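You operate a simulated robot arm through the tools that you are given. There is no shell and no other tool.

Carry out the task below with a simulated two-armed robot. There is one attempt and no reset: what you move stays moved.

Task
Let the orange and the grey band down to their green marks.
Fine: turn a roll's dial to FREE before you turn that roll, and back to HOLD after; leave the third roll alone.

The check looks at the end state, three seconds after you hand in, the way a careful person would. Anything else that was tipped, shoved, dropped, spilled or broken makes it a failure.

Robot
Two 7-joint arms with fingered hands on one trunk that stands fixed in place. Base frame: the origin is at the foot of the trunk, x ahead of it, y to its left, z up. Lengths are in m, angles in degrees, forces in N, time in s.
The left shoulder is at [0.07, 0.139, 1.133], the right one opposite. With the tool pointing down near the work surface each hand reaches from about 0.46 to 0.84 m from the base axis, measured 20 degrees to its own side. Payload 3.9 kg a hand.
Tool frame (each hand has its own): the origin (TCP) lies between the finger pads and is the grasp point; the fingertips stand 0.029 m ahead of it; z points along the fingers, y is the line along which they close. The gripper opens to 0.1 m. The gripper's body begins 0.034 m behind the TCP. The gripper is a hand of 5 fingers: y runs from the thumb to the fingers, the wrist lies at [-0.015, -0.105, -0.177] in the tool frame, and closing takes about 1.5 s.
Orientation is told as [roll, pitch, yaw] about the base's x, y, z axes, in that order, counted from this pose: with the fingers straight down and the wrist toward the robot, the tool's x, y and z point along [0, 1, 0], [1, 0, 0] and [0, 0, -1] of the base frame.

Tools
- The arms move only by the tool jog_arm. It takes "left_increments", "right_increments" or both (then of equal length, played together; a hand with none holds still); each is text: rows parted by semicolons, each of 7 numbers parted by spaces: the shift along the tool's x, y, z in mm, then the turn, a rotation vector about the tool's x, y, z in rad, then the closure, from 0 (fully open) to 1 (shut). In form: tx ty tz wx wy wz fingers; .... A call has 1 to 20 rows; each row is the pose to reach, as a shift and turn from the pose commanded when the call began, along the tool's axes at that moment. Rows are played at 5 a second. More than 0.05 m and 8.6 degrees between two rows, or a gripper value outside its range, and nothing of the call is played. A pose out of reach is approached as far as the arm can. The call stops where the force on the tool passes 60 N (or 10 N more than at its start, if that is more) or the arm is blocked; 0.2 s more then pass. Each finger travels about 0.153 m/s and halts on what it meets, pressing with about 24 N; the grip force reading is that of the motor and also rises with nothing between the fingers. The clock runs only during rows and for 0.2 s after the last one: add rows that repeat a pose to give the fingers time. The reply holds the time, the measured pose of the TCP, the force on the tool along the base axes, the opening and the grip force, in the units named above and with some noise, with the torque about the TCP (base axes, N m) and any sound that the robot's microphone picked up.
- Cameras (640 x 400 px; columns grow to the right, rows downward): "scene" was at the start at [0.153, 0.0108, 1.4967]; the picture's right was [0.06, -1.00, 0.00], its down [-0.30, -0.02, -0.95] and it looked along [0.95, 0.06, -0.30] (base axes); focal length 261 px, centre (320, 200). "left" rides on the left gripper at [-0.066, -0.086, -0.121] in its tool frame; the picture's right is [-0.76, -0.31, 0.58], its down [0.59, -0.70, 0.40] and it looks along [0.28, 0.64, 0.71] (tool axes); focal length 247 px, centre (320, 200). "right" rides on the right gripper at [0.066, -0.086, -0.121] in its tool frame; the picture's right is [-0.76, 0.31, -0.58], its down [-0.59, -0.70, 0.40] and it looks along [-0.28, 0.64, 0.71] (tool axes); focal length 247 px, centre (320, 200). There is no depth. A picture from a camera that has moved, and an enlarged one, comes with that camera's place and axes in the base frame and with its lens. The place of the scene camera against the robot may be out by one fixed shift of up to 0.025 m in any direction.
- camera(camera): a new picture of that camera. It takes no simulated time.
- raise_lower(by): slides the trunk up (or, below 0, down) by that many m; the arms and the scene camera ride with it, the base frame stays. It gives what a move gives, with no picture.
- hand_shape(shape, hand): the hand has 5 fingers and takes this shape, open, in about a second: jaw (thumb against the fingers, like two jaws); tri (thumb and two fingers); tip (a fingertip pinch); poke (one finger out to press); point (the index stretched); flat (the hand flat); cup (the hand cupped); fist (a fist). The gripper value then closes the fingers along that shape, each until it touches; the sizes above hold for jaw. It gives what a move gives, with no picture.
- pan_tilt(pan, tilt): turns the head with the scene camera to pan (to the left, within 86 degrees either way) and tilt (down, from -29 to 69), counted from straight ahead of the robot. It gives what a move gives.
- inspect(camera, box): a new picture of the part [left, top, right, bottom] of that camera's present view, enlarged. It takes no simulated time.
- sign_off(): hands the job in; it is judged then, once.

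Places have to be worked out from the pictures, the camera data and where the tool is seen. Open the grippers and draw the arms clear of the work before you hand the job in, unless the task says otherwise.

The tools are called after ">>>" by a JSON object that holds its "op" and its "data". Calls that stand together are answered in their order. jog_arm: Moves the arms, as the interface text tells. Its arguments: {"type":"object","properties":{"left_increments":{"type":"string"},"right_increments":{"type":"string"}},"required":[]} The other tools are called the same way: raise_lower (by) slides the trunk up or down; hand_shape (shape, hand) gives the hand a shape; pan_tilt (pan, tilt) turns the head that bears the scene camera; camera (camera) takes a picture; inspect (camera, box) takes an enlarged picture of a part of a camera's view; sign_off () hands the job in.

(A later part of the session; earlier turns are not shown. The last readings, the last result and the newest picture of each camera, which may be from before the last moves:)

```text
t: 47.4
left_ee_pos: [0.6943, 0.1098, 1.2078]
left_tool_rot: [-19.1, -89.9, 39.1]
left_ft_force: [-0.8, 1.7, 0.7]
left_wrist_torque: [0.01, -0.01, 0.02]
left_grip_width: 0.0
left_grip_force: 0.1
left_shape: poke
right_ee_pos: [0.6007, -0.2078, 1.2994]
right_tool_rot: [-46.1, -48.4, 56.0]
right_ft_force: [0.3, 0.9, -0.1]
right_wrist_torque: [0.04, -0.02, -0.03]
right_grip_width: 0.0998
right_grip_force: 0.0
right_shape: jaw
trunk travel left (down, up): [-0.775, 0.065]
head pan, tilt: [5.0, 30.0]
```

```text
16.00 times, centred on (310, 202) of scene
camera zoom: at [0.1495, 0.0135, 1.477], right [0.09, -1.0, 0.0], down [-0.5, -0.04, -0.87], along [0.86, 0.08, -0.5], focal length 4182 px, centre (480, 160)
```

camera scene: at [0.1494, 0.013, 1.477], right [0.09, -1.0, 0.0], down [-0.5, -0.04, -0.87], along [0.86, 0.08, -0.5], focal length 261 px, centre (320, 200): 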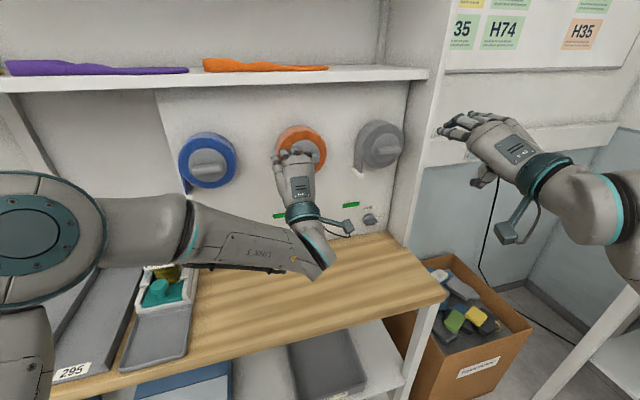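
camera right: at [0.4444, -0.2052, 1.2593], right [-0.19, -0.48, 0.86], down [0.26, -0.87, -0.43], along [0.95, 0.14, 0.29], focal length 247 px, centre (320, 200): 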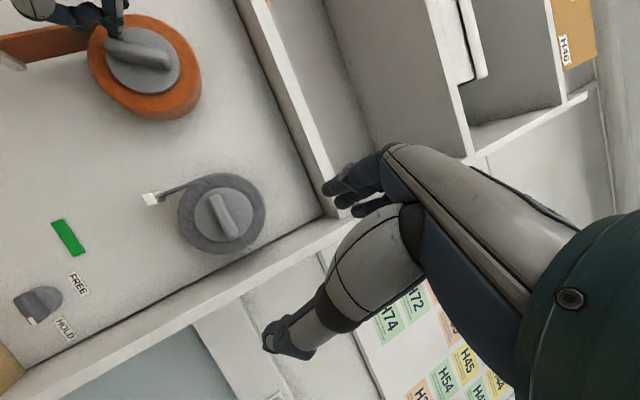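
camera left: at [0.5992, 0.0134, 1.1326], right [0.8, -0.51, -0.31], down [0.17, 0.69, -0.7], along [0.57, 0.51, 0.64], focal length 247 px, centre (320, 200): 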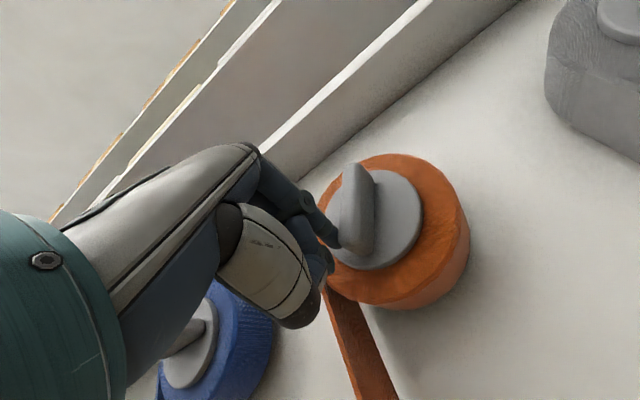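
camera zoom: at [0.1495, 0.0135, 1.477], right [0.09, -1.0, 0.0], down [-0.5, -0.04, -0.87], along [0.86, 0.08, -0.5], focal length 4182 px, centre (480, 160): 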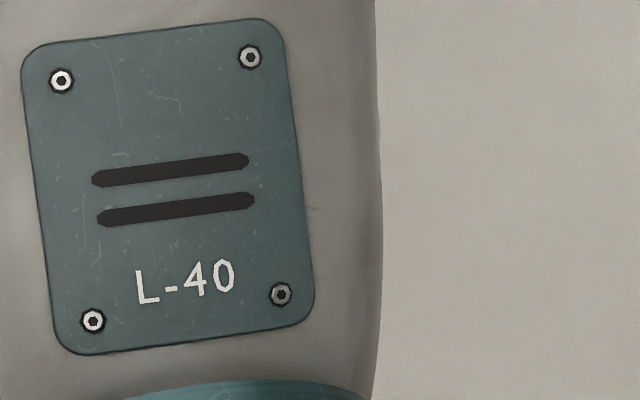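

From this view (correcting parallax for the tag standing ~5 cm off the panel) the tag still has about 3 cm to go. I continue the arc about 15° more.

>>> {"op": "jog_arm", "data": {"left_increments": "-2 -1.7 0 0 0 0 0; -4 -3.1 0 0 0 0 0; -5.7 -4.3 0 0 0 0 0; -5.7 -4.3 0 0 0 0 0"}}

>>> {"op": "inspect", "data": {"camera": "left", "box": [280, 140, 540, 360]}}

>>> {"op": "inspect", "data": {"camera": "scene", "box": [270, 185, 350, 235]}}

```text
t: 48.4
left_ee_pos: [0.6953, 0.1051, 1.2033]
left_tool_rot: [-39.1, -90.1, 59.1]
left_ft_force: [-1.6, 1.5, 0.4]
left_wrist_torque: [0.0, -0.02, -0.02]
left_grip_width: 0.0001
left_grip_force: 0.1
left_shape: poke
right_ee_pos: [0.6005, -0.2082, 1.3011]
right_tool_rot: [-46.0, -48.5, 56.1]
right_ft_force: [0.0, 0.8, 0.7]
right_wrist_torque: [0.01, -0.05, 0.0]
right_grip_width: 0.0999
right_grip_force: 0.1
right_shape: jaw
trunk travel left (down, up): [-0.775, 0.065]
head pan, tilt: [5.0, 30.0]
```

```text
1.82 times, centred on (410, 250) of left
camera zoom: at [0.6035, 0.0015, 1.116], right [0.8, -0.51, -0.31], down [0.17, 0.69, -0.7], along [0.57, 0.51, 0.64], focal length 449 px, centre (156, 109)
```

zoom: 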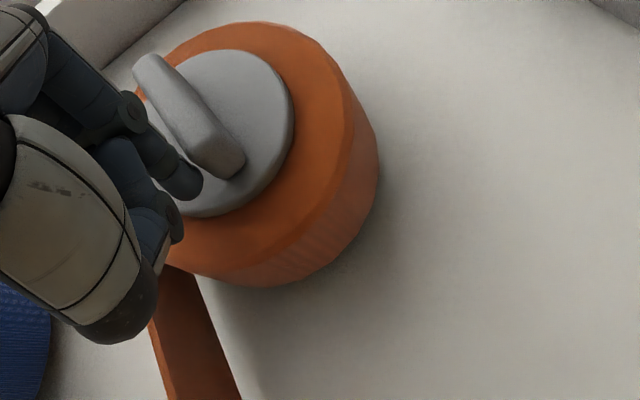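

```text
8.00 times, centred on (310, 210) of scene
camera zoom: at [0.1493, 0.0135, 1.477], right [0.09, -1.0, 0.0], down [-0.5, -0.04, -0.87], along [0.86, 0.08, -0.5], focal length 2091 px, centre (400, 120)
```

zoom: 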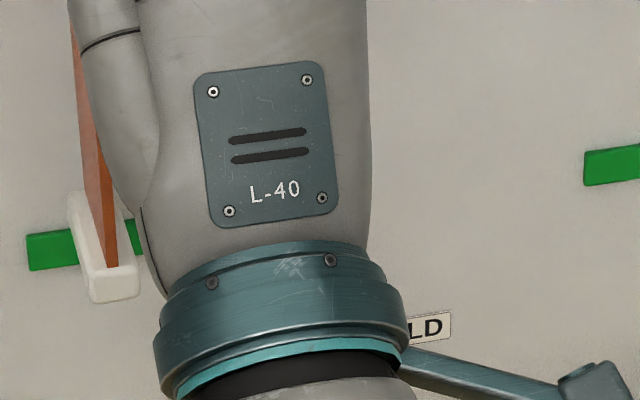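

The tag has moved down ~1.5 cm more and is now near the mark, but parallax makes the remainder uncertain (about 1.5–2 cm). I back the finger out and bring the left hand's camera down level with the mark, a bit to the left, for a parallax-free look.

>>> {"op": "jog_arm", "data": {"left_increments": "1 0 -15 0 0 0 0; 1 0 -35 0 0 0 0; 5 -5 -60 0 0 0 0; 15 -25 -60 0.08 0 0 0; 26 -48 -57 0.17 0 0 0; 38 -72 -54 0.27 0 0 0; 50 -96 -50 0.38 0 0 0; 62 -120 -46 0.49 0 0 0; 74 -145 -42 0.60 0 0 0; 84 -167 -38 0.70 0 0 0; 91.5 -185.6 -33.5 0.785 0 0 0"}}

>>> {"op": "camera", "data": {"camera": "left"}}

>>> {"op": "inspect", "data": {"camera": "scene", "box": [230, 100, 390, 240]}}

```text
t: 50.8
left_ee_pos: [0.6331, 0.1804, 1.0156]
left_tool_rot: [0.0, -44.9, 20.0]
left_ft_force: [0.4, 0.1, -0.3]
left_wrist_torque: [-0.02, 0.0, 0.0]
left_grip_width: 0.0
left_grip_force: 0.0
left_shape: poke
right_ee_pos: [0.6019, -0.2077, 1.3]
right_tool_rot: [-45.9, -48.4, 56.1]
right_ft_force: [1.0, -0.2, 0.1]
right_wrist_torque: [-0.01, 0.01, 0.03]
right_grip_width: 0.1002
right_grip_force: 0.0
right_shape: jaw
trunk travel left (down, up): [-0.775, 0.065]
head pan, tilt: [5.0, 30.0]
```

```text
taken
camera left: at [0.5177, 0.0679, 1.0399], right [0.44, -0.65, -0.63], down [-0.41, 0.48, -0.78], along [0.8, 0.59, -0.05], focal length 247 px, centre (320, 200)
```

left: 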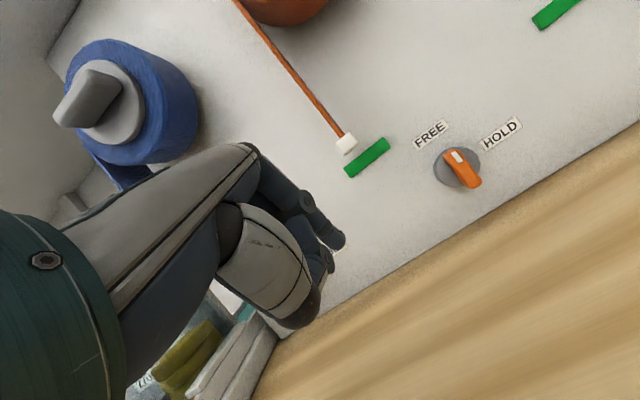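

```text
2.86 times, centred on (310, 170) of scene
camera zoom: at [0.1501, 0.0135, 1.4769], right [0.09, -1.0, 0.0], down [-0.5, -0.04, -0.87], along [0.86, 0.08, -0.5], focal length 747 px, centre (349, 286)
```

zoom: 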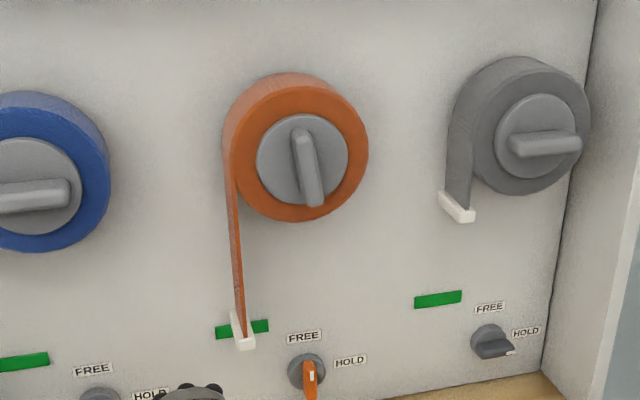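

This level view is clear: the tag is still above the mark. I zoom in to measure the gap.

>>> {"op": "inspect", "data": {"camera": "left", "box": [310, 110, 430, 185]}}

>>> {"op": "inspect", "data": {"camera": "scene", "box": [270, 185, 350, 235]}}

```text
5.33 times, centred on (370, 148) of left
camera zoom: at [0.5177, 0.0679, 1.0399], right [0.44, -0.65, -0.63], down [-0.41, 0.48, -0.78], along [0.8, 0.59, -0.05], focal length 1317 px, centre (53, 480)
```

zoom: 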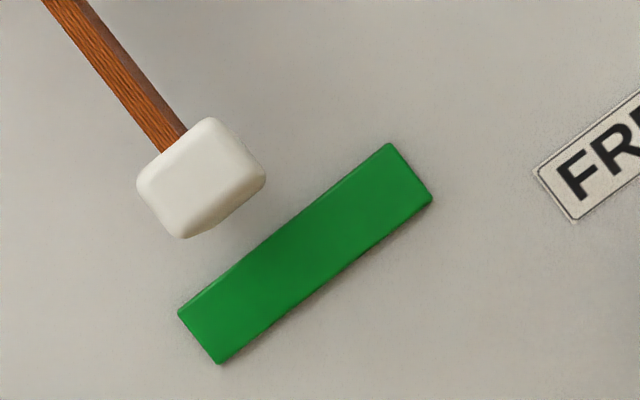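

```text
8.00 times, centred on (310, 210) of scene
camera zoom: at [0.1501, 0.0135, 1.4769], right [0.09, -1.0, 0.0], down [-0.5, -0.04, -0.87], along [0.86, 0.08, -0.5], focal length 2091 px, centre (400, 120)
```

zoom: 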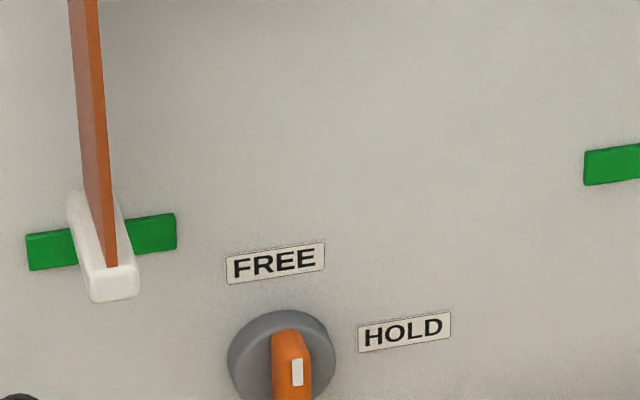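

Level view: the tag's centre is about 23 mm above the mark's centre (≈1.054 vs 1.031), i.e. about 22–23° more turn. I bring the finger back to the knob along the reverse path, stopping 35 mm short of the bar.

>>> {"op": "jog_arm", "data": {"left_increments": "-7.5 10 -16.3 -0.085 0 0 0; -17.5 22.7 -34.7 -0.185 0 0 0; -29.5 37.5 -55.2 -0.295 0 0 0; -41.5 51.7 -75 -0.405 0 0 0; -53.5 65.8 -94.8 -0.515 0 0 0; -65.5 80.7 -113.9 -0.615 0 0 0; -76.5 94.8 -132.3 -0.705 0 0 0; -86.5 109 -146.4 -0.785 0 0 0; -90 130.2 -132.3 -0.785 0 0 0; -90 130.2 -132.3 -0.785 0 0 0"}}

>>> {"op": "inspect", "data": {"camera": "left", "box": [280, 140, 540, 360]}}

```text
t: 53.0
left_ee_pos: [0.6637, 0.0934, 1.2032]
left_tool_rot: [-163.2, -90.0, -177.0]
left_ft_force: [-0.6, -0.2, 0.1]
left_wrist_torque: [-0.02, 0.01, 0.0]
left_grip_width: 0.0
left_grip_force: 0.1
left_shape: poke
right_ee_pos: [0.6015, -0.2074, 1.299]
right_tool_rot: [-45.9, -48.4, 56.1]
right_ft_force: [0.1, -0.4, -0.3]
right_wrist_torque: [-0.01, 0.0, 0.02]
right_grip_width: 0.0998
right_grip_force: 0.0
right_shape: jaw
trunk travel left (down, up): [-0.775, 0.065]
head pan, tilt: [5.0, 30.0]
```

```text
1.82 times, centred on (410, 250) of left
camera zoom: at [0.5705, -0.0091, 1.1165], right [0.8, -0.51, -0.31], down [0.17, 0.69, -0.7], along [0.57, 0.51, 0.64], focal length 449 px, centre (156, 109)
```

zoom: 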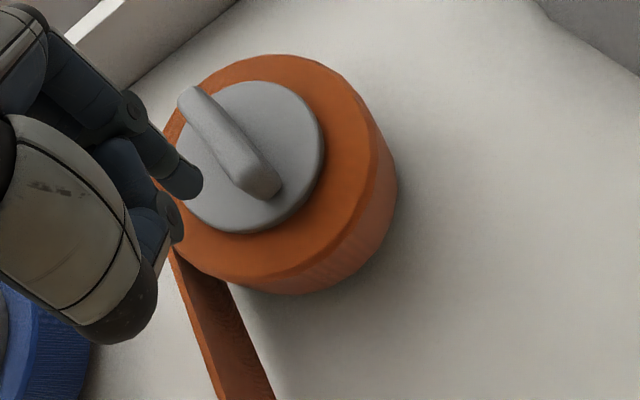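

The finger is lined up left-below of the bar. I move in 35 mm and push along the arc for about 17°.

>>> {"op": "jog_arm", "data": {"left_increments": "0 0 18 0 0 0 0; 0 0 35 0 0 0 0; -1.5 0 35 0 0 0 0; -4.5 -1.2 35 0 0 0 0; -7 -2.2 35 0 0 0 0; -9.1 -2.9 35 0 0 0 0; -9.1 -2.9 35 0 0 0 0"}}

>>> {"op": "inspect", "data": {"camera": "left", "box": [280, 140, 540, 360]}}

>>> {"op": "inspect", "data": {"camera": "scene", "box": [270, 185, 350, 235]}}

```text
t: 54.6
left_ee_pos: [0.6994, 0.0975, 1.2002]
left_tool_rot: [-17.2, -90.1, 37.1]
left_ft_force: [-2.1, 0.9, 0.2]
left_wrist_torque: [-0.01, -0.01, 0.01]
left_grip_width: 0.0
left_grip_force: 0.0
left_shape: poke
right_ee_pos: [0.6016, -0.2076, 1.2993]
right_tool_rot: [-46.0, -48.4, 56.3]
right_ft_force: [-0.3, 0.8, 0.1]
right_wrist_torque: [-0.02, 0.0, -0.03]
right_grip_width: 0.1001
right_grip_force: 0.1
right_shape: jaw
trunk travel left (down, up): [-0.775, 0.065]
head pan, tilt: [5.0, 30.0]
```

```text
1.82 times, centred on (410, 250) of left
camera zoom: at [0.6065, -0.0056, 1.1131], right [0.8, -0.51, -0.31], down [0.17, 0.69, -0.7], along [0.57, 0.51, 0.64], focal length 449 px, centre (156, 109)
```

zoom: 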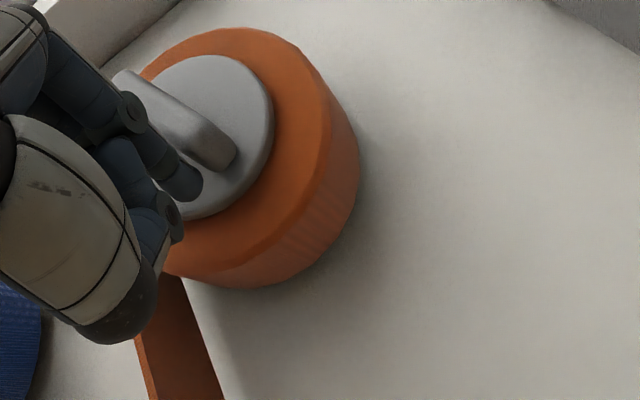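

```text
8.00 times, centred on (310, 210) of scene
camera zoom: at [0.1494, 0.0135, 1.477], right [0.09, -1.0, 0.0], down [-0.5, -0.04, -0.87], along [0.86, 0.08, -0.5], focal length 2091 px, centre (400, 120)
```

zoom: 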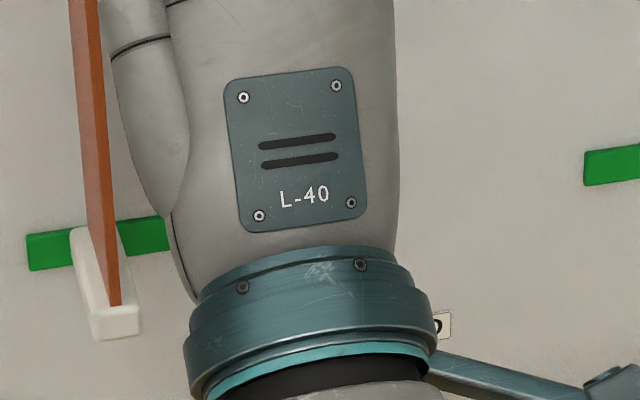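

The tag came down another ~15 mm; about 7–8 mm remain. I nudge the bar a further 3.6 mm along the arc.

>>> {"op": "jog_arm", "data": {"left_increments": "-1.8 -0.3 0 0 0 0 0; -3.6 -0.5 0 0 0 0 0; -3.6 -0.5 0 0 0 0 0"}}

>>> {"op": "inspect", "data": {"camera": "scene", "box": [270, 185, 350, 235]}}

```text
t: 55.4
left_ee_pos: [0.6995, 0.0938, 1.1987]
left_tool_rot: [-49.8, -90.1, 69.9]
left_ft_force: [-0.3, 1.2, -0.4]
left_wrist_torque: [-0.01, 0.01, 0.02]
left_grip_width: 0.0002
left_grip_force: 0.1
left_shape: poke
right_ee_pos: [0.6014, -0.2077, 1.3003]
right_tool_rot: [-45.9, -48.4, 56.2]
right_ft_force: [-0.8, 0.5, -0.3]
right_wrist_torque: [0.03, -0.01, -0.01]
right_grip_width: 0.1003
right_grip_force: 0.1
right_shape: jaw
trunk travel left (down, up): [-0.775, 0.065]
head pan, tilt: [5.0, 30.0]
```

```text
8.00 times, centred on (310, 210) of scene
camera zoom: at [0.1494, 0.0135, 1.477], right [0.09, -1.0, 0.0], down [-0.5, -0.04, -0.87], along [0.86, 0.08, -0.5], focal length 2091 px, centre (400, 120)
```

zoom: 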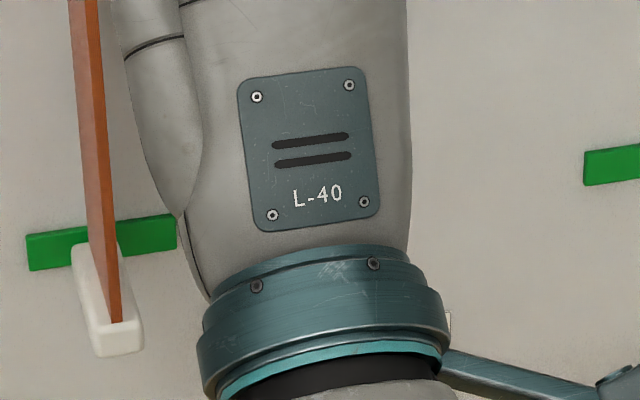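

By pixel estimate the tag is now at mark height. I retreat the finger and go back to the level viewing pose to verify.

>>> {"op": "jog_arm", "data": {"left_increments": "1.5 0 -15 0 0 0 0; 2 0 -35 0 0 0 0; 6 -3 -60 0 0 0 0; 17 -22 -60 0.08 0 0 0; 29 -45 -57 0.17 0 0 0; 42 -69 -54 0.27 0 0 0; 55 -93 -50 0.38 0 0 0; 68 -117 -46 0.49 0 0 0; 82 -142 -42 0.60 0 0 0; 93 -164 -38 0.70 0 0 0; 102.7 -182.2 -33.5 0.785 0 0 0; 102.7 -182.2 -33.5 0.785 0 0 0"}}

>>> {"op": "camera", "data": {"camera": "left"}}

>>> {"op": "inspect", "data": {"camera": "left", "box": [310, 110, 430, 185]}}

>>> {"op": "inspect", "data": {"camera": "scene", "box": [230, 100, 390, 240]}}

```text
t: 58.0
left_ee_pos: [0.6344, 0.1781, 1.0168]
left_tool_rot: [0.0, -44.8, 20.0]
left_ft_force: [-0.3, 0.4, 1.1]
left_wrist_torque: [0.02, -0.02, 0.01]
left_grip_width: 0.0
left_grip_force: 0.1
left_shape: poke
right_ee_pos: [0.6017, -0.2073, 1.2997]
right_tool_rot: [-46.1, -48.4, 56.2]
right_ft_force: [0.2, -0.5, 0.8]
right_wrist_torque: [0.01, 0.01, 0.03]
right_grip_width: 0.1
right_grip_force: 0.0
right_shape: jaw
trunk travel left (down, up): [-0.775, 0.065]
head pan, tilt: [5.0, 30.0]
```

```text
taken
camera left: at [0.5184, 0.0665, 1.0408], right [0.44, -0.65, -0.63], down [-0.4, 0.48, -0.78], along [0.8, 0.59, -0.05], focal length 247 px, centre (320, 200)
```

left: 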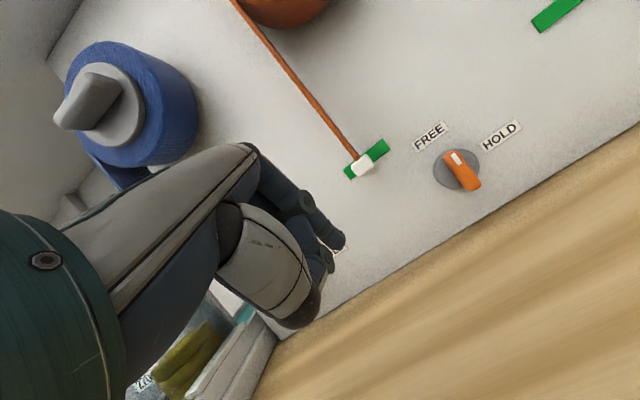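

```text
5.33 times, centred on (370, 148) of left
camera zoom: at [0.5184, 0.0665, 1.0408], right [0.44, -0.65, -0.63], down [-0.4, 0.48, -0.78], along [0.8, 0.59, -0.05], focal length 1317 px, centre (53, 480)
```

zoom: 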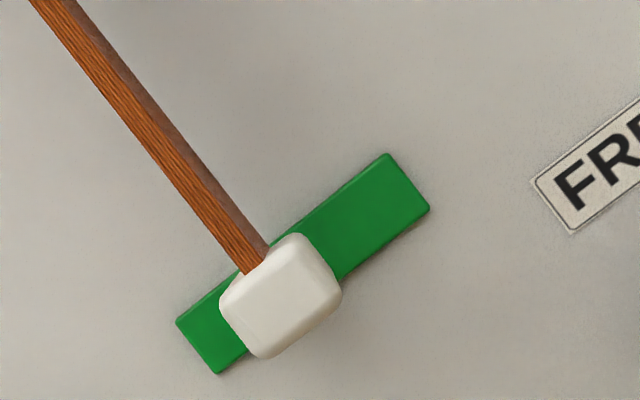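

```text
2.86 times, centred on (310, 170) of scene
camera zoom: at [0.1498, 0.0129, 1.477], right [0.09, -1.0, 0.0], down [-0.5, -0.04, -0.87], along [0.86, 0.08, -0.5], focal length 747 px, centre (349, 286)
```

zoom: 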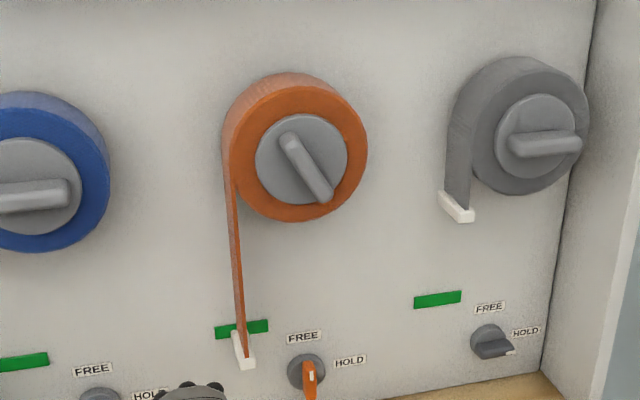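

Aligned: tag centre ≈1.030, mark centre ≈1.029. Now the orange dial must go back to HOLD; the lowered tag hangs 6.5 cm left of the dial, so I roll the left hand 30° (little-finger side down) and bring the fingertip to the left of the bar's upper half, standing off 6 cm.

>>> {"op": "jog_arm", "data": {"left_increments": "-19 2 2 0 0 -0.105 0; -38 4 4 0 0 -0.21 0; -57 6 6 0 0 -0.315 0; -76 8 8 0 0 -0.42 0; -94.7 10 12 0 0 -0.524 0; -94.7 20 30 0 0 -0.524 0; -94.7 29.7 48.3 0 0 -0.524 0; -94.7 29.7 48.3 0 0 -0.524 0"}}

>>> {"op": "camera", "data": {"camera": "left"}}

>>> {"op": "inspect", "data": {"camera": "scene", "box": [230, 140, 390, 270]}}

```text
t: 59.8
left_ee_pos: [0.7173, 0.1087, 1.0039]
left_tool_rot: [-26.6, -37.7, 59.3]
left_ft_force: [0.9, 1.0, 0.2]
left_wrist_torque: [0.0, 0.03, -0.01]
left_grip_width: 0.0
left_grip_force: 0.1
left_shape: poke
right_ee_pos: [0.6014, -0.2071, 1.3006]
right_tool_rot: [-46.0, -48.4, 56.1]
right_ft_force: [0.2, -0.5, -0.4]
right_wrist_torque: [0.03, 0.0, -0.02]
right_grip_width: 0.1002
right_grip_force: 0.0
right_shape: jaw
trunk travel left (down, up): [-0.775, 0.065]
head pan, tilt: [5.0, 30.0]
```

```text
taken
camera left: at [0.6428, -0.0238, 1.0593], right [0.74, -0.59, -0.33], down [-0.39, 0.03, -0.92], along [0.55, 0.8, -0.21], focal length 247 px, centre (320, 200)
```

left: 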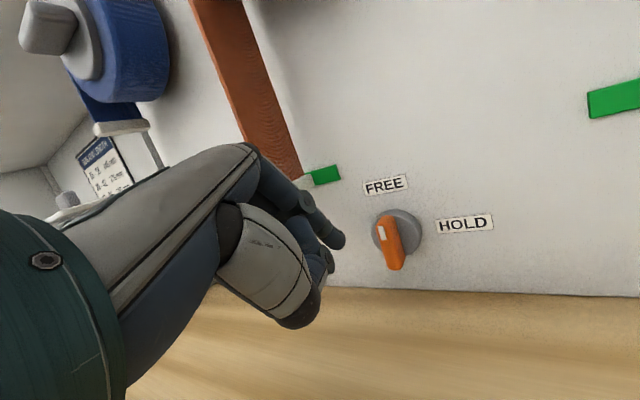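

```text
3.08 times, centred on (310, 205) of scene
camera zoom: at [0.1497, 0.0134, 1.477], right [0.09, -1.0, 0.0], down [-0.5, -0.04, -0.87], along [0.86, 0.08, -0.5], focal length 804 px, centre (351, 185)
```

zoom: 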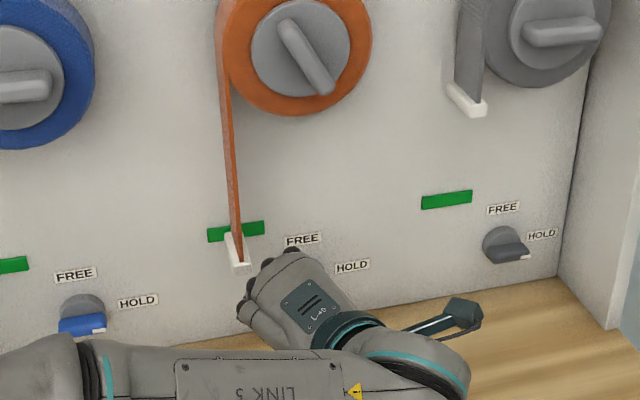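

Clear of the tag. I zoom in the left camera on tip and dial before going in.

>>> {"op": "inspect", "data": {"camera": "left", "box": [280, 150, 480, 275]}}

>>> {"op": "inspect", "data": {"camera": "scene", "box": [280, 190, 340, 230]}}

```text
3.20 times, centred on (380, 212) of left
camera zoom: at [0.6428, -0.0238, 1.0593], right [0.74, -0.59, -0.33], down [-0.39, 0.03, -0.92], along [0.55, 0.8, -0.21], focal length 790 px, centre (128, 160)
```

zoom: 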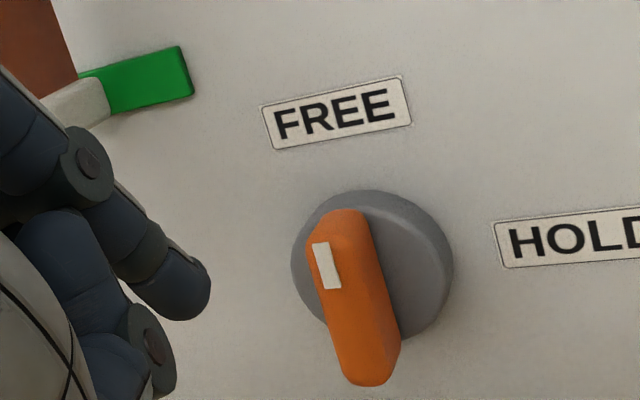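

```text
10.00 times, centred on (310, 210) of scene
camera zoom: at [0.1497, 0.0134, 1.477], right [0.09, -1.0, 0.0], down [-0.5, -0.04, -0.87], along [0.86, 0.08, -0.5], focal length 2614 px, centre (420, 100)
```

zoom: 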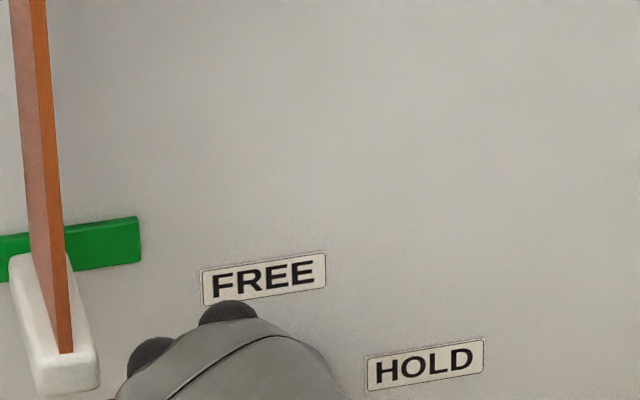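

I move the fingertip in to bar depth, still ~1 cm left of the bar's upper half.

>>> {"op": "jog_arm", "data": {"left_increments": "-3.7 6.3 9.7 0 0 0 0; -7.3 12.7 19.3 0 0 0 0; -11 19 29 0 0 0 0; -11 19 29 0 0 0 0"}}

>>> {"op": "inspect", "data": {"camera": "left", "box": [280, 150, 480, 275]}}

>>> {"op": "inspect", "data": {"camera": "scene", "box": [270, 180, 350, 230]}}

```text
t: 60.8
left_ee_pos: [0.7514, 0.1213, 0.999]
left_tool_rot: [-26.5, -37.7, 59.2]
left_ft_force: [0.3, 1.0, -0.6]
left_wrist_torque: [-0.04, 0.0, -0.01]
left_grip_width: 0.0001
left_grip_force: 0.0
left_shape: poke
right_ee_pos: [0.6016, -0.2077, 1.3001]
right_tool_rot: [-46.0, -48.4, 56.1]
right_ft_force: [0.4, -0.6, -0.4]
right_wrist_torque: [0.04, 0.0, 0.0]
right_grip_width: 0.1
right_grip_force: 0.0
right_shape: jaw
trunk travel left (down, up): [-0.775, 0.065]
head pan, tilt: [5.0, 30.0]
```

```text
3.20 times, centred on (380, 212) of left
camera zoom: at [0.6766, -0.0119, 1.0539], right [0.74, -0.59, -0.33], down [-0.39, 0.03, -0.92], along [0.55, 0.8, -0.21], focal length 790 px, centre (128, 160)
```

zoom: 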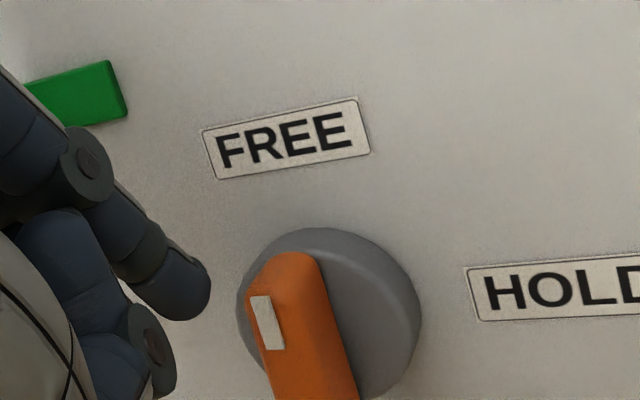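

```text
8.00 times, centred on (310, 205) of scene
camera zoom: at [0.1498, 0.0132, 1.477], right [0.09, -1.0, 0.0], down [-0.5, -0.04, -0.87], along [0.86, 0.08, -0.5], focal length 2091 px, centre (400, 160)
```

zoom: 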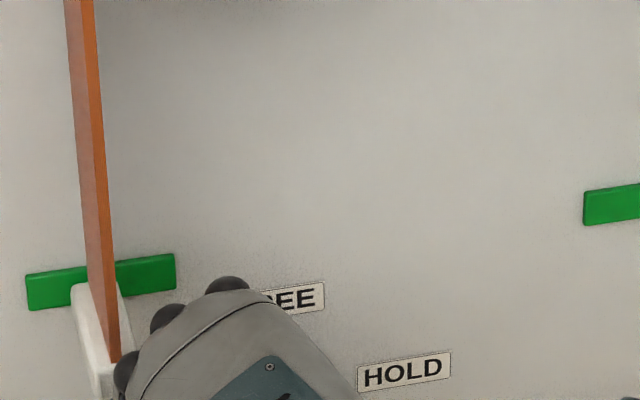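

Tip and bar agree with my model to a few mm. I push right against the bar's upper half, about halfway first.

>>> {"op": "jog_arm", "data": {"left_increments": "-4.8 -2.8 0 0 0 0 0; -9.5 -5.5 0 0 0 0 0; -12.7 -6.4 -0.8 0 0 0 0; -15.9 -7.4 -1.6 0 0 0 0; -19.1 -8.3 -2.4 0 0 0 0; -23.5 -11.3 -2 0 0 0 0; -23.5 -11.3 -2 0 0 0 0"}}

>>> {"op": "inspect", "data": {"camera": "left", "box": [280, 150, 480, 275]}}

```text
t: 62.4
left_ee_pos: [0.76, 0.0959, 1.0008]
left_tool_rot: [-26.7, -37.7, 59.2]
left_ft_force: [0.4, 0.0, 0.0]
left_wrist_torque: [-0.01, 0.01, 0.0]
left_grip_width: 0.0002
left_grip_force: 0.1
left_shape: poke
right_ee_pos: [0.6014, -0.2073, 1.2999]
right_tool_rot: [-46.0, -48.4, 56.1]
right_ft_force: [-0.6, -0.1, -1.1]
right_wrist_torque: [-0.06, 0.05, 0.0]
right_grip_width: 0.1001
right_grip_force: 0.1
right_shape: jaw
trunk travel left (down, up): [-0.775, 0.065]
head pan, tilt: [5.0, 30.0]
```

```text
3.20 times, centred on (380, 212) of left
camera zoom: at [0.6853, -0.0364, 1.0573], right [0.73, -0.59, -0.33], down [-0.39, 0.03, -0.92], along [0.56, 0.8, -0.21], focal length 790 px, centre (128, 160)
```

zoom: 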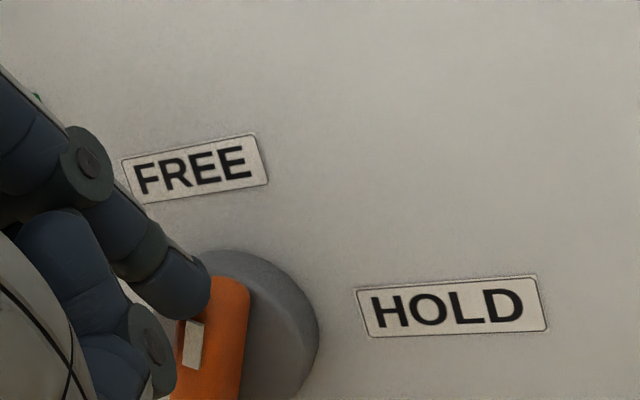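

No force and the bar hasn't turned: the finger passed just in front of it. I go back left, move 8 mm deeper, and look.

>>> {"op": "jog_arm", "data": {"left_increments": "7.3 3.4 0.7 0 0 0 0; 14.5 6.8 1.4 0 0 0 0; 21.8 10.2 2.1 0 0 0 0; 20.4 12.6 5 0 0 0 0; 19 15.1 7.8 0 0 0 0; 19 15.1 7.8 0 0 0 0"}}

>>> {"op": "inspect", "data": {"camera": "left", "box": [280, 150, 480, 275]}}

```text
t: 63.8
left_ee_pos: [0.759, 0.1214, 0.9982]
left_tool_rot: [-26.5, -37.7, 59.3]
left_ft_force: [-0.4, 0.0, -0.6]
left_wrist_torque: [0.01, -0.02, 0.01]
left_grip_width: 0.0
left_grip_force: 0.0
left_shape: poke
right_ee_pos: [0.6023, -0.2078, 1.3007]
right_tool_rot: [-46.0, -48.3, 56.1]
right_ft_force: [1.0, -0.3, -0.5]
right_wrist_torque: [0.05, 0.02, 0.04]
right_grip_width: 0.0999
right_grip_force: 0.1
right_shape: jaw
trunk travel left (down, up): [-0.775, 0.065]
head pan, tilt: [5.0, 30.0]
```

```text
3.20 times, centred on (380, 212) of left
camera zoom: at [0.6848, -0.0112, 1.0538], right [0.74, -0.59, -0.33], down [-0.39, 0.03, -0.92], along [0.56, 0.8, -0.21], focal length 790 px, centre (128, 160)
```

zoom: 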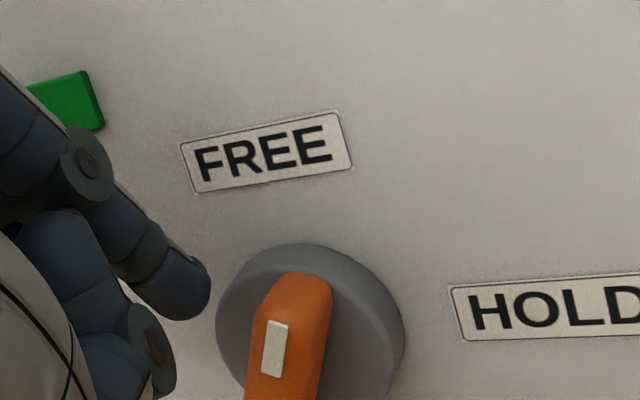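

The bar did turn to about 66° before the finger slid over its top end. The finger is now deeper; I push again along a slightly lower line.

>>> {"op": "jog_arm", "data": {"left_increments": "-2.6 -3.5 1.8 0 0 0 0; -5.2 -7.1 3.5 0 0 0 0; -9.5 -8.7 2.8 0 0 0 0; -13.7 -10.3 2.1 0 0 0 0; -17 -12.5 2.3 0 0 0 0; -20.4 -14.6 2.5 0 0 0 0; -20.4 -14.6 2.5 0 0 0 0"}}

>>> {"op": "inspect", "data": {"camera": "left", "box": [280, 150, 480, 275]}}

```text
t: 65.4
left_ee_pos: [0.7674, 0.0983, 0.9959]
left_tool_rot: [-26.6, -37.9, 59.2]
left_ft_force: [-0.8, 1.5, 0.6]
left_wrist_torque: [0.03, 0.01, 0.01]
left_grip_width: 0.0
left_grip_force: 0.0
left_shape: poke
right_ee_pos: [0.6028, -0.2068, 1.3]
right_tool_rot: [-46.0, -48.4, 56.1]
right_ft_force: [0.1, 0.3, 0.0]
right_wrist_torque: [-0.04, -0.03, 0.01]
right_grip_width: 0.0997
right_grip_force: 0.1
right_shape: jaw
trunk travel left (down, up): [-0.775, 0.065]
head pan, tilt: [5.0, 30.0]
```

```text
3.20 times, centred on (380, 212) of left
camera zoom: at [0.693, -0.0345, 1.0505], right [0.73, -0.59, -0.33], down [-0.39, 0.03, -0.92], along [0.56, 0.8, -0.21], focal length 790 px, centre (128, 160)
```

zoom: 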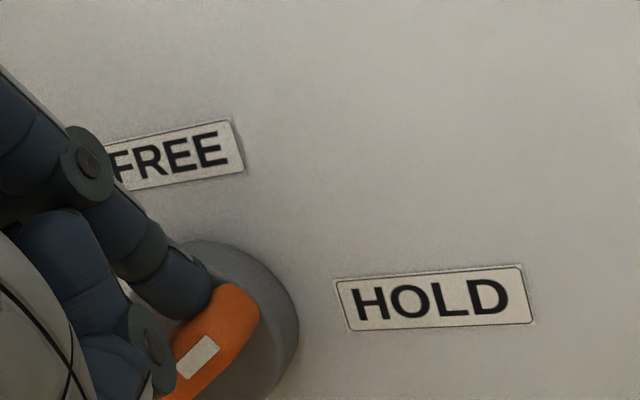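

It turns well now (bar near 45°). I carry on along the arc to push it down toward HOLD.

>>> {"op": "jog_arm", "data": {"left_increments": "-2.2 -2.3 0.9 0 0 0 0; -4.3 -4.6 1.7 0 0 0 0; -5.5 -6.5 2.8 0 0 0 0; -6.7 -8.4 3.9 0 0 0 0; -6.5 -10.7 6 0 0 0 0; -6.5 -10.7 6 0 0 0 0"}}

>>> {"op": "inspect", "data": {"camera": "left", "box": [280, 150, 480, 275]}}

```text
t: 66.8
left_ee_pos: [0.767, 0.0904, 0.9945]
left_tool_rot: [-27.1, -38.1, 59.7]
left_ft_force: [-11.7, 12.2, 22.5]
left_wrist_torque: [0.65, -0.05, 0.36]
left_grip_width: 0.0
left_grip_force: 0.0
left_shape: poke
right_ee_pos: [0.5949, -0.2066, 1.3046]
right_tool_rot: [-46.5, -48.6, 56.5]
right_ft_force: [0.1, -0.4, 0.5]
right_wrist_torque: [-0.04, 0.01, 0.02]
right_grip_width: 0.0999
right_grip_force: 0.1
right_shape: jaw
trunk travel left (down, up): [-0.775, 0.065]
head pan, tilt: [5.0, 30.0]
```

```text
3.20 times, centred on (380, 212) of left
camera zoom: at [0.6921, -0.0425, 1.0477], right [0.74, -0.59, -0.32], down [-0.38, 0.03, -0.92], along [0.56, 0.81, -0.2], focal length 790 px, centre (128, 160)
```

zoom: 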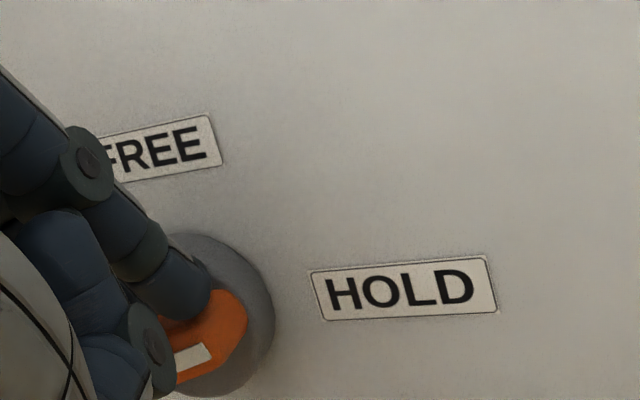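

28 N with little turning: the contact is too close to the dial's axis (my sideways estimate is ~7 mm off in this rolled pose). I lift the finger off and re-place it farther out along the bar.

>>> {"op": "jog_arm", "data": {"left_increments": "1.1 5 -3.9 0 0 0 0; 2.2 10.3 -7.8 0 0 0 0; -1.3 11.3 -10.5 0 0 0 0; -4.8 12.3 -13.1 0 0 0 0; -4.8 12.3 -13.1 0 0 0 0"}}

>>> {"op": "inspect", "data": {"camera": "left", "box": [280, 150, 480, 275]}}

>>> {"op": "inspect", "data": {"camera": "scene", "box": [270, 180, 350, 230]}}

```text
t: 68.0
left_ee_pos: [0.7709, 0.0903, 1.0035]
left_tool_rot: [-26.6, -37.6, 59.2]
left_ft_force: [0.4, -0.5, 0.7]
left_wrist_torque: [0.01, 0.01, -0.01]
left_grip_width: 0.0003
left_grip_force: 0.0
left_shape: poke
right_ee_pos: [0.6013, -0.2079, 1.3004]
right_tool_rot: [-46.0, -48.4, 56.1]
right_ft_force: [0.1, 0.1, 0.7]
right_wrist_torque: [-0.02, 0.0, -0.03]
right_grip_width: 0.1003
right_grip_force: 0.1
right_shape: jaw
trunk travel left (down, up): [-0.775, 0.065]
head pan, tilt: [5.0, 30.0]
```

```text
3.20 times, centred on (380, 212) of left
camera zoom: at [0.6962, -0.0426, 1.0599], right [0.73, -0.59, -0.33], down [-0.39, 0.03, -0.92], along [0.56, 0.8, -0.21], focal length 790 px, centre (128, 160)
```

zoom: 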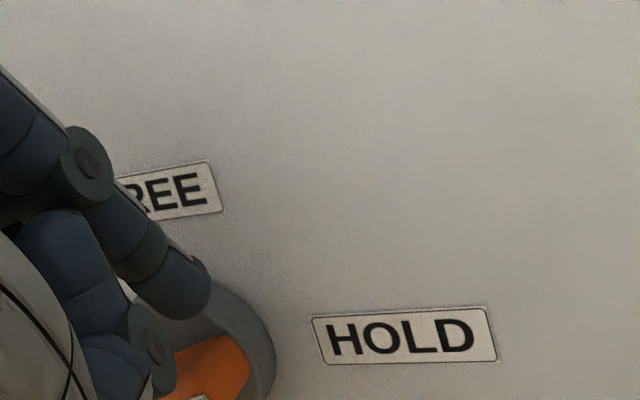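

```text
8.00 times, centred on (310, 205) of scene
camera zoom: at [0.1499, 0.0135, 1.4769], right [0.09, -1.0, 0.0], down [-0.5, -0.04, -0.87], along [0.86, 0.08, -0.5], focal length 2091 px, centre (400, 160)
```

zoom: 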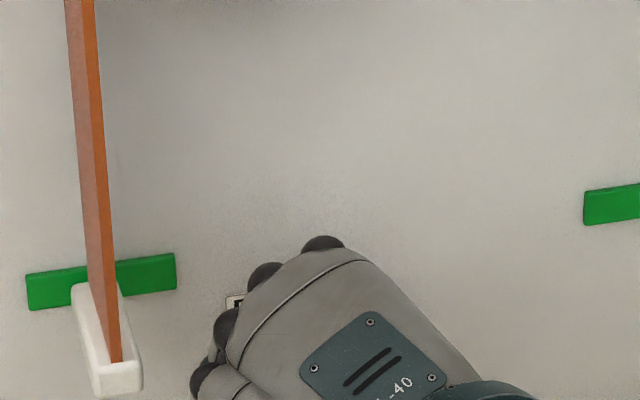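

The tag hasn't moved. I look a bit lower in the left view to see the bar's present angle.

>>> {"op": "inspect", "data": {"camera": "left", "box": [290, 200, 450, 300]}}

```text
4.00 times, centred on (370, 250) of left
camera zoom: at [0.6962, -0.0426, 1.0599], right [0.73, -0.59, -0.33], down [-0.39, 0.03, -0.92], along [0.56, 0.8, -0.21], focal length 988 px, centre (120, 0)
```

zoom: 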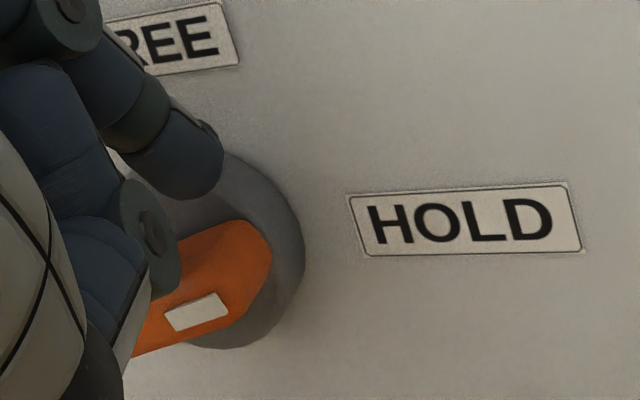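

The bar is now about 18° short of HOLD. I move the finger right and down onto the outer right half of the bar.

>>> {"op": "jog_arm", "data": {"left_increments": "-2.4 -3.4 1.8 0 0 0 0; -4.7 -6.8 3.6 0 0 0 0; -6.3 -9.8 5.4 0 0 0 0; -7.6 -12.9 7.4 0 0 0 0; -7.6 -12.9 7.4 0 0 0 0"}}

>>> {"op": "inspect", "data": {"camera": "left", "box": [290, 200, 450, 300]}}

```text
t: 69.2
left_ee_pos: [0.7738, 0.0783, 0.9963]
left_tool_rot: [-26.7, -37.9, 59.3]
left_ft_force: [1.1, 0.7, 6.8]
left_wrist_torque: [0.14, -0.04, 0.04]
left_grip_width: 0.0
left_grip_force: 0.0
left_shape: poke
right_ee_pos: [0.6012, -0.2079, 1.2996]
right_tool_rot: [-46.1, -48.3, 56.2]
right_ft_force: [0.4, -0.8, 0.2]
right_wrist_torque: [0.02, 0.0, 0.0]
right_grip_width: 0.1001
right_grip_force: 0.1
right_shape: jaw
trunk travel left (down, up): [-0.775, 0.065]
head pan, tilt: [5.0, 30.0]
```

```text
4.00 times, centred on (370, 250) of left
camera zoom: at [0.7003, -0.0551, 1.0514], right [0.74, -0.59, -0.33], down [-0.39, 0.03, -0.92], along [0.56, 0.8, -0.21], focal length 988 px, centre (120, 0)
```

zoom: 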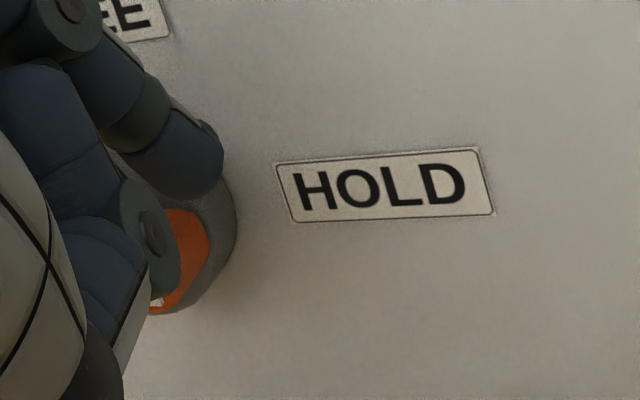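

Contact is made (7 N upward). I press down another 4 mm to seat it at the HOLD stop.

>>> {"op": "jog_arm", "data": {"left_increments": "0.7 -1.2 1.4 0 0 0 0; 1.4 -2.4 2.8 0 0 0 0; 1.4 -2.4 2.8 0 0 0 0"}}

>>> {"op": "inspect", "data": {"camera": "left", "box": [290, 200, 450, 300]}}

```text
t: 70.0
left_ee_pos: [0.7736, 0.0779, 0.997]
left_tool_rot: [-26.9, -38.0, 59.4]
left_ft_force: [-0.8, -1.3, 15.9]
left_wrist_torque: [0.27, -0.24, 0.0]
left_grip_width: 0.0003
left_grip_force: 0.1
left_shape: poke
right_ee_pos: [0.5983, -0.2084, 1.3017]
right_tool_rot: [-46.1, -48.6, 56.3]
right_ft_force: [-0.5, 0.2, -0.3]
right_wrist_torque: [0.02, 0.02, -0.01]
right_grip_width: 0.0999
right_grip_force: 0.0
right_shape: jaw
trunk travel left (down, up): [-0.775, 0.065]
head pan, tilt: [5.0, 30.0]
```

```text
4.00 times, centred on (370, 250) of left
camera zoom: at [0.6987, -0.0561, 1.0501], right [0.74, -0.59, -0.32], down [-0.38, 0.03, -0.92], along [0.56, 0.8, -0.21], focal length 988 px, centre (120, 0)
```

zoom: 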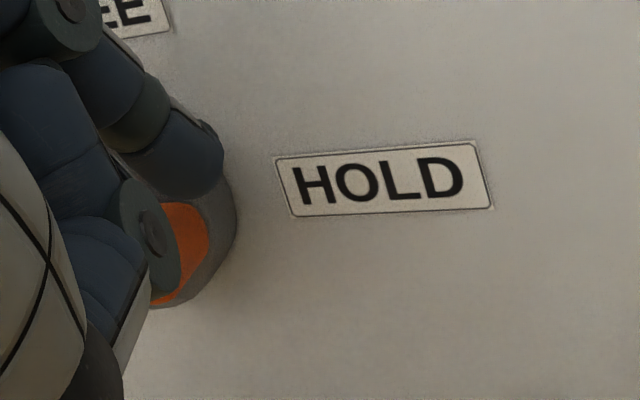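

Reaction is now purely upward at 16 N with no movement: the bar is seated at HOLD. I lift off, pull back and inspect from the scene camera.

>>> {"op": "jog_arm", "data": {"left_increments": "-2.4 4 -4.5 0 0 0 0; 3 -6 -16 0 0 0 0; 11 -20 -32 0 0 0 0; 20 -34 -48 0 0 0 0; 28 -48 -64 0 0 0 0"}}

>>> {"op": "camera", "data": {"camera": "left"}}

>>> {"op": "inspect", "data": {"camera": "scene", "box": [230, 140, 390, 270]}}

```text
t: 71.2
left_ee_pos: [0.7081, 0.0511, 1.0012]
left_tool_rot: [-26.0, -37.2, 59.5]
left_ft_force: [0.8, -1.1, 0.3]
left_wrist_torque: [0.04, 0.01, 0.01]
left_grip_width: 0.0
left_grip_force: 0.1
left_shape: poke
left hand out of reach, approached as far as the arm can: row 5
right_ee_pos: [0.6009, -0.2078, 1.2993]
right_tool_rot: [-46.0, -48.5, 56.1]
right_ft_force: [0.2, -0.2, 0.0]
right_wrist_torque: [0.0, 0.01, 0.0]
right_grip_width: 0.1
right_grip_force: 0.0
right_shape: jaw
trunk travel left (down, up): [-0.775, 0.065]
head pan, tilt: [5.0, 30.0]
```

```text
taken
camera left: at [0.6355, -0.0825, 1.0566], right [0.74, -0.59, -0.33], down [-0.4, 0.02, -0.92], along [0.54, 0.81, -0.22], focal length 247 px, centre (320, 200)
```

left: 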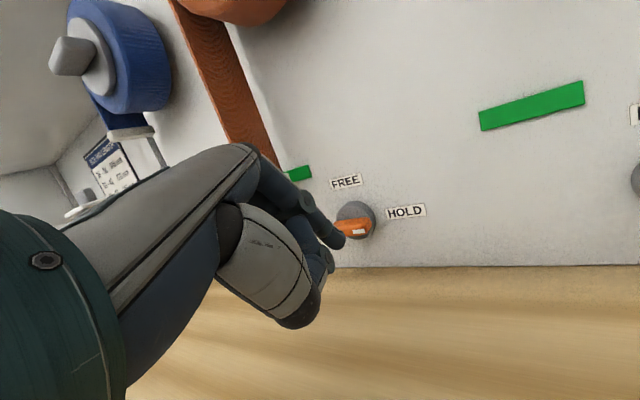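

```text
3.08 times, centred on (310, 205) of scene
camera zoom: at [0.1496, 0.0125, 1.477], right [0.09, -1.0, 0.0], down [-0.5, -0.04, -0.87], along [0.86, 0.08, -0.5], focal length 804 px, centre (351, 185)
```

zoom: 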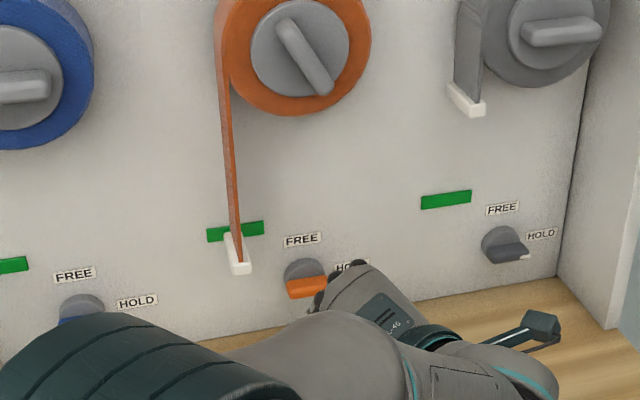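

The orange dial reads HOLD again. I withdraw the left hand up and back to its earlier clear pose, undoing the roll.

>>> {"op": "jog_arm", "data": {"left_increments": "7.8 13.1 -30.3 -0.032 -0.0086 0.0651 0; 15.7 26.2 -60.6 -0.064 -0.0172 0.1303 0; 23.5 39.3 -90.9 -0.096 -0.0257 0.1954 0; 31.3 52.5 -121.3 -0.128 -0.0343 0.2606 0; 39.1 65.6 -151.6 -0.16 -0.0429 0.3257 0; 47 78.7 -181.9 -0.1919 -0.0515 0.3908 0; 54.8 91.8 -212.2 -0.2239 -0.06 0.456 0; 62.6 104.9 -242.5 -0.2559 -0.0686 0.5211 0"}}

>>> {"op": "camera", "data": {"camera": "scene"}}

>>> {"op": "inspect", "data": {"camera": "scene", "box": [270, 185, 350, 235]}}

```text
t: 71.9
left_ee_pos: [0.6471, 0.0812, 0.949]
left_tool_rot: [-10.4, -36.2, 45.4]
left_ft_force: [-0.3, 0.6, -0.2]
left_wrist_torque: [-0.02, -0.01, 0.0]
left_grip_width: 0.0
left_grip_force: 0.0
left_shape: poke
left hand out of reach, approached as far as the arm can: row 1, 2, 3
right_ee_pos: [0.6023, -0.2072, 1.2996]
right_tool_rot: [-46.0, -48.5, 56.1]
right_ft_force: [-0.4, 0.7, 0.9]
right_wrist_torque: [0.01, 0.0, 0.02]
right_grip_width: 0.0999
right_grip_force: 0.1
right_shape: jaw
trunk travel left (down, up): [-0.775, 0.065]
head pan, tilt: [5.0, 30.0]
stopped in row 3 (left hand): the arm was blocked; the commanded pose is now the measured one
```

```text
taken
camera scene: at [0.1507, 0.0132, 1.4768], right [0.09, -1.0, 0.0], down [-0.5, -0.04, -0.87], along [0.86, 0.08, -0.5], focal length 261 px, centre (320, 200)
```

scene: 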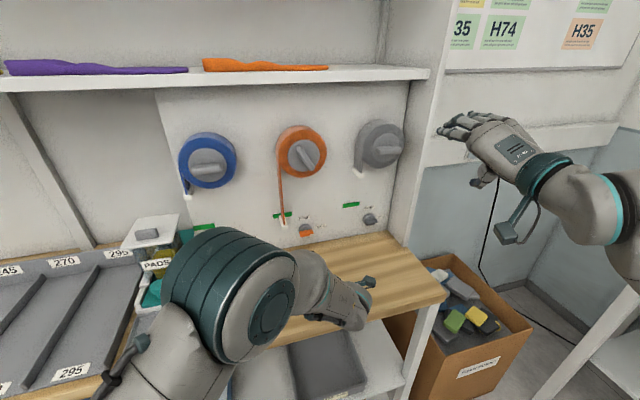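

```text
8.00 times, centred on (310, 210) of scene
camera zoom: at [0.1507, 0.0132, 1.4768], right [0.09, -1.0, 0.0], down [-0.5, -0.04, -0.87], along [0.86, 0.08, -0.5], focal length 2091 px, centre (400, 120)
```

zoom: 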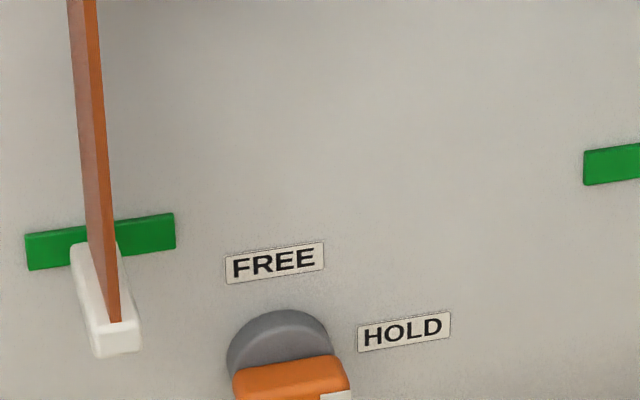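

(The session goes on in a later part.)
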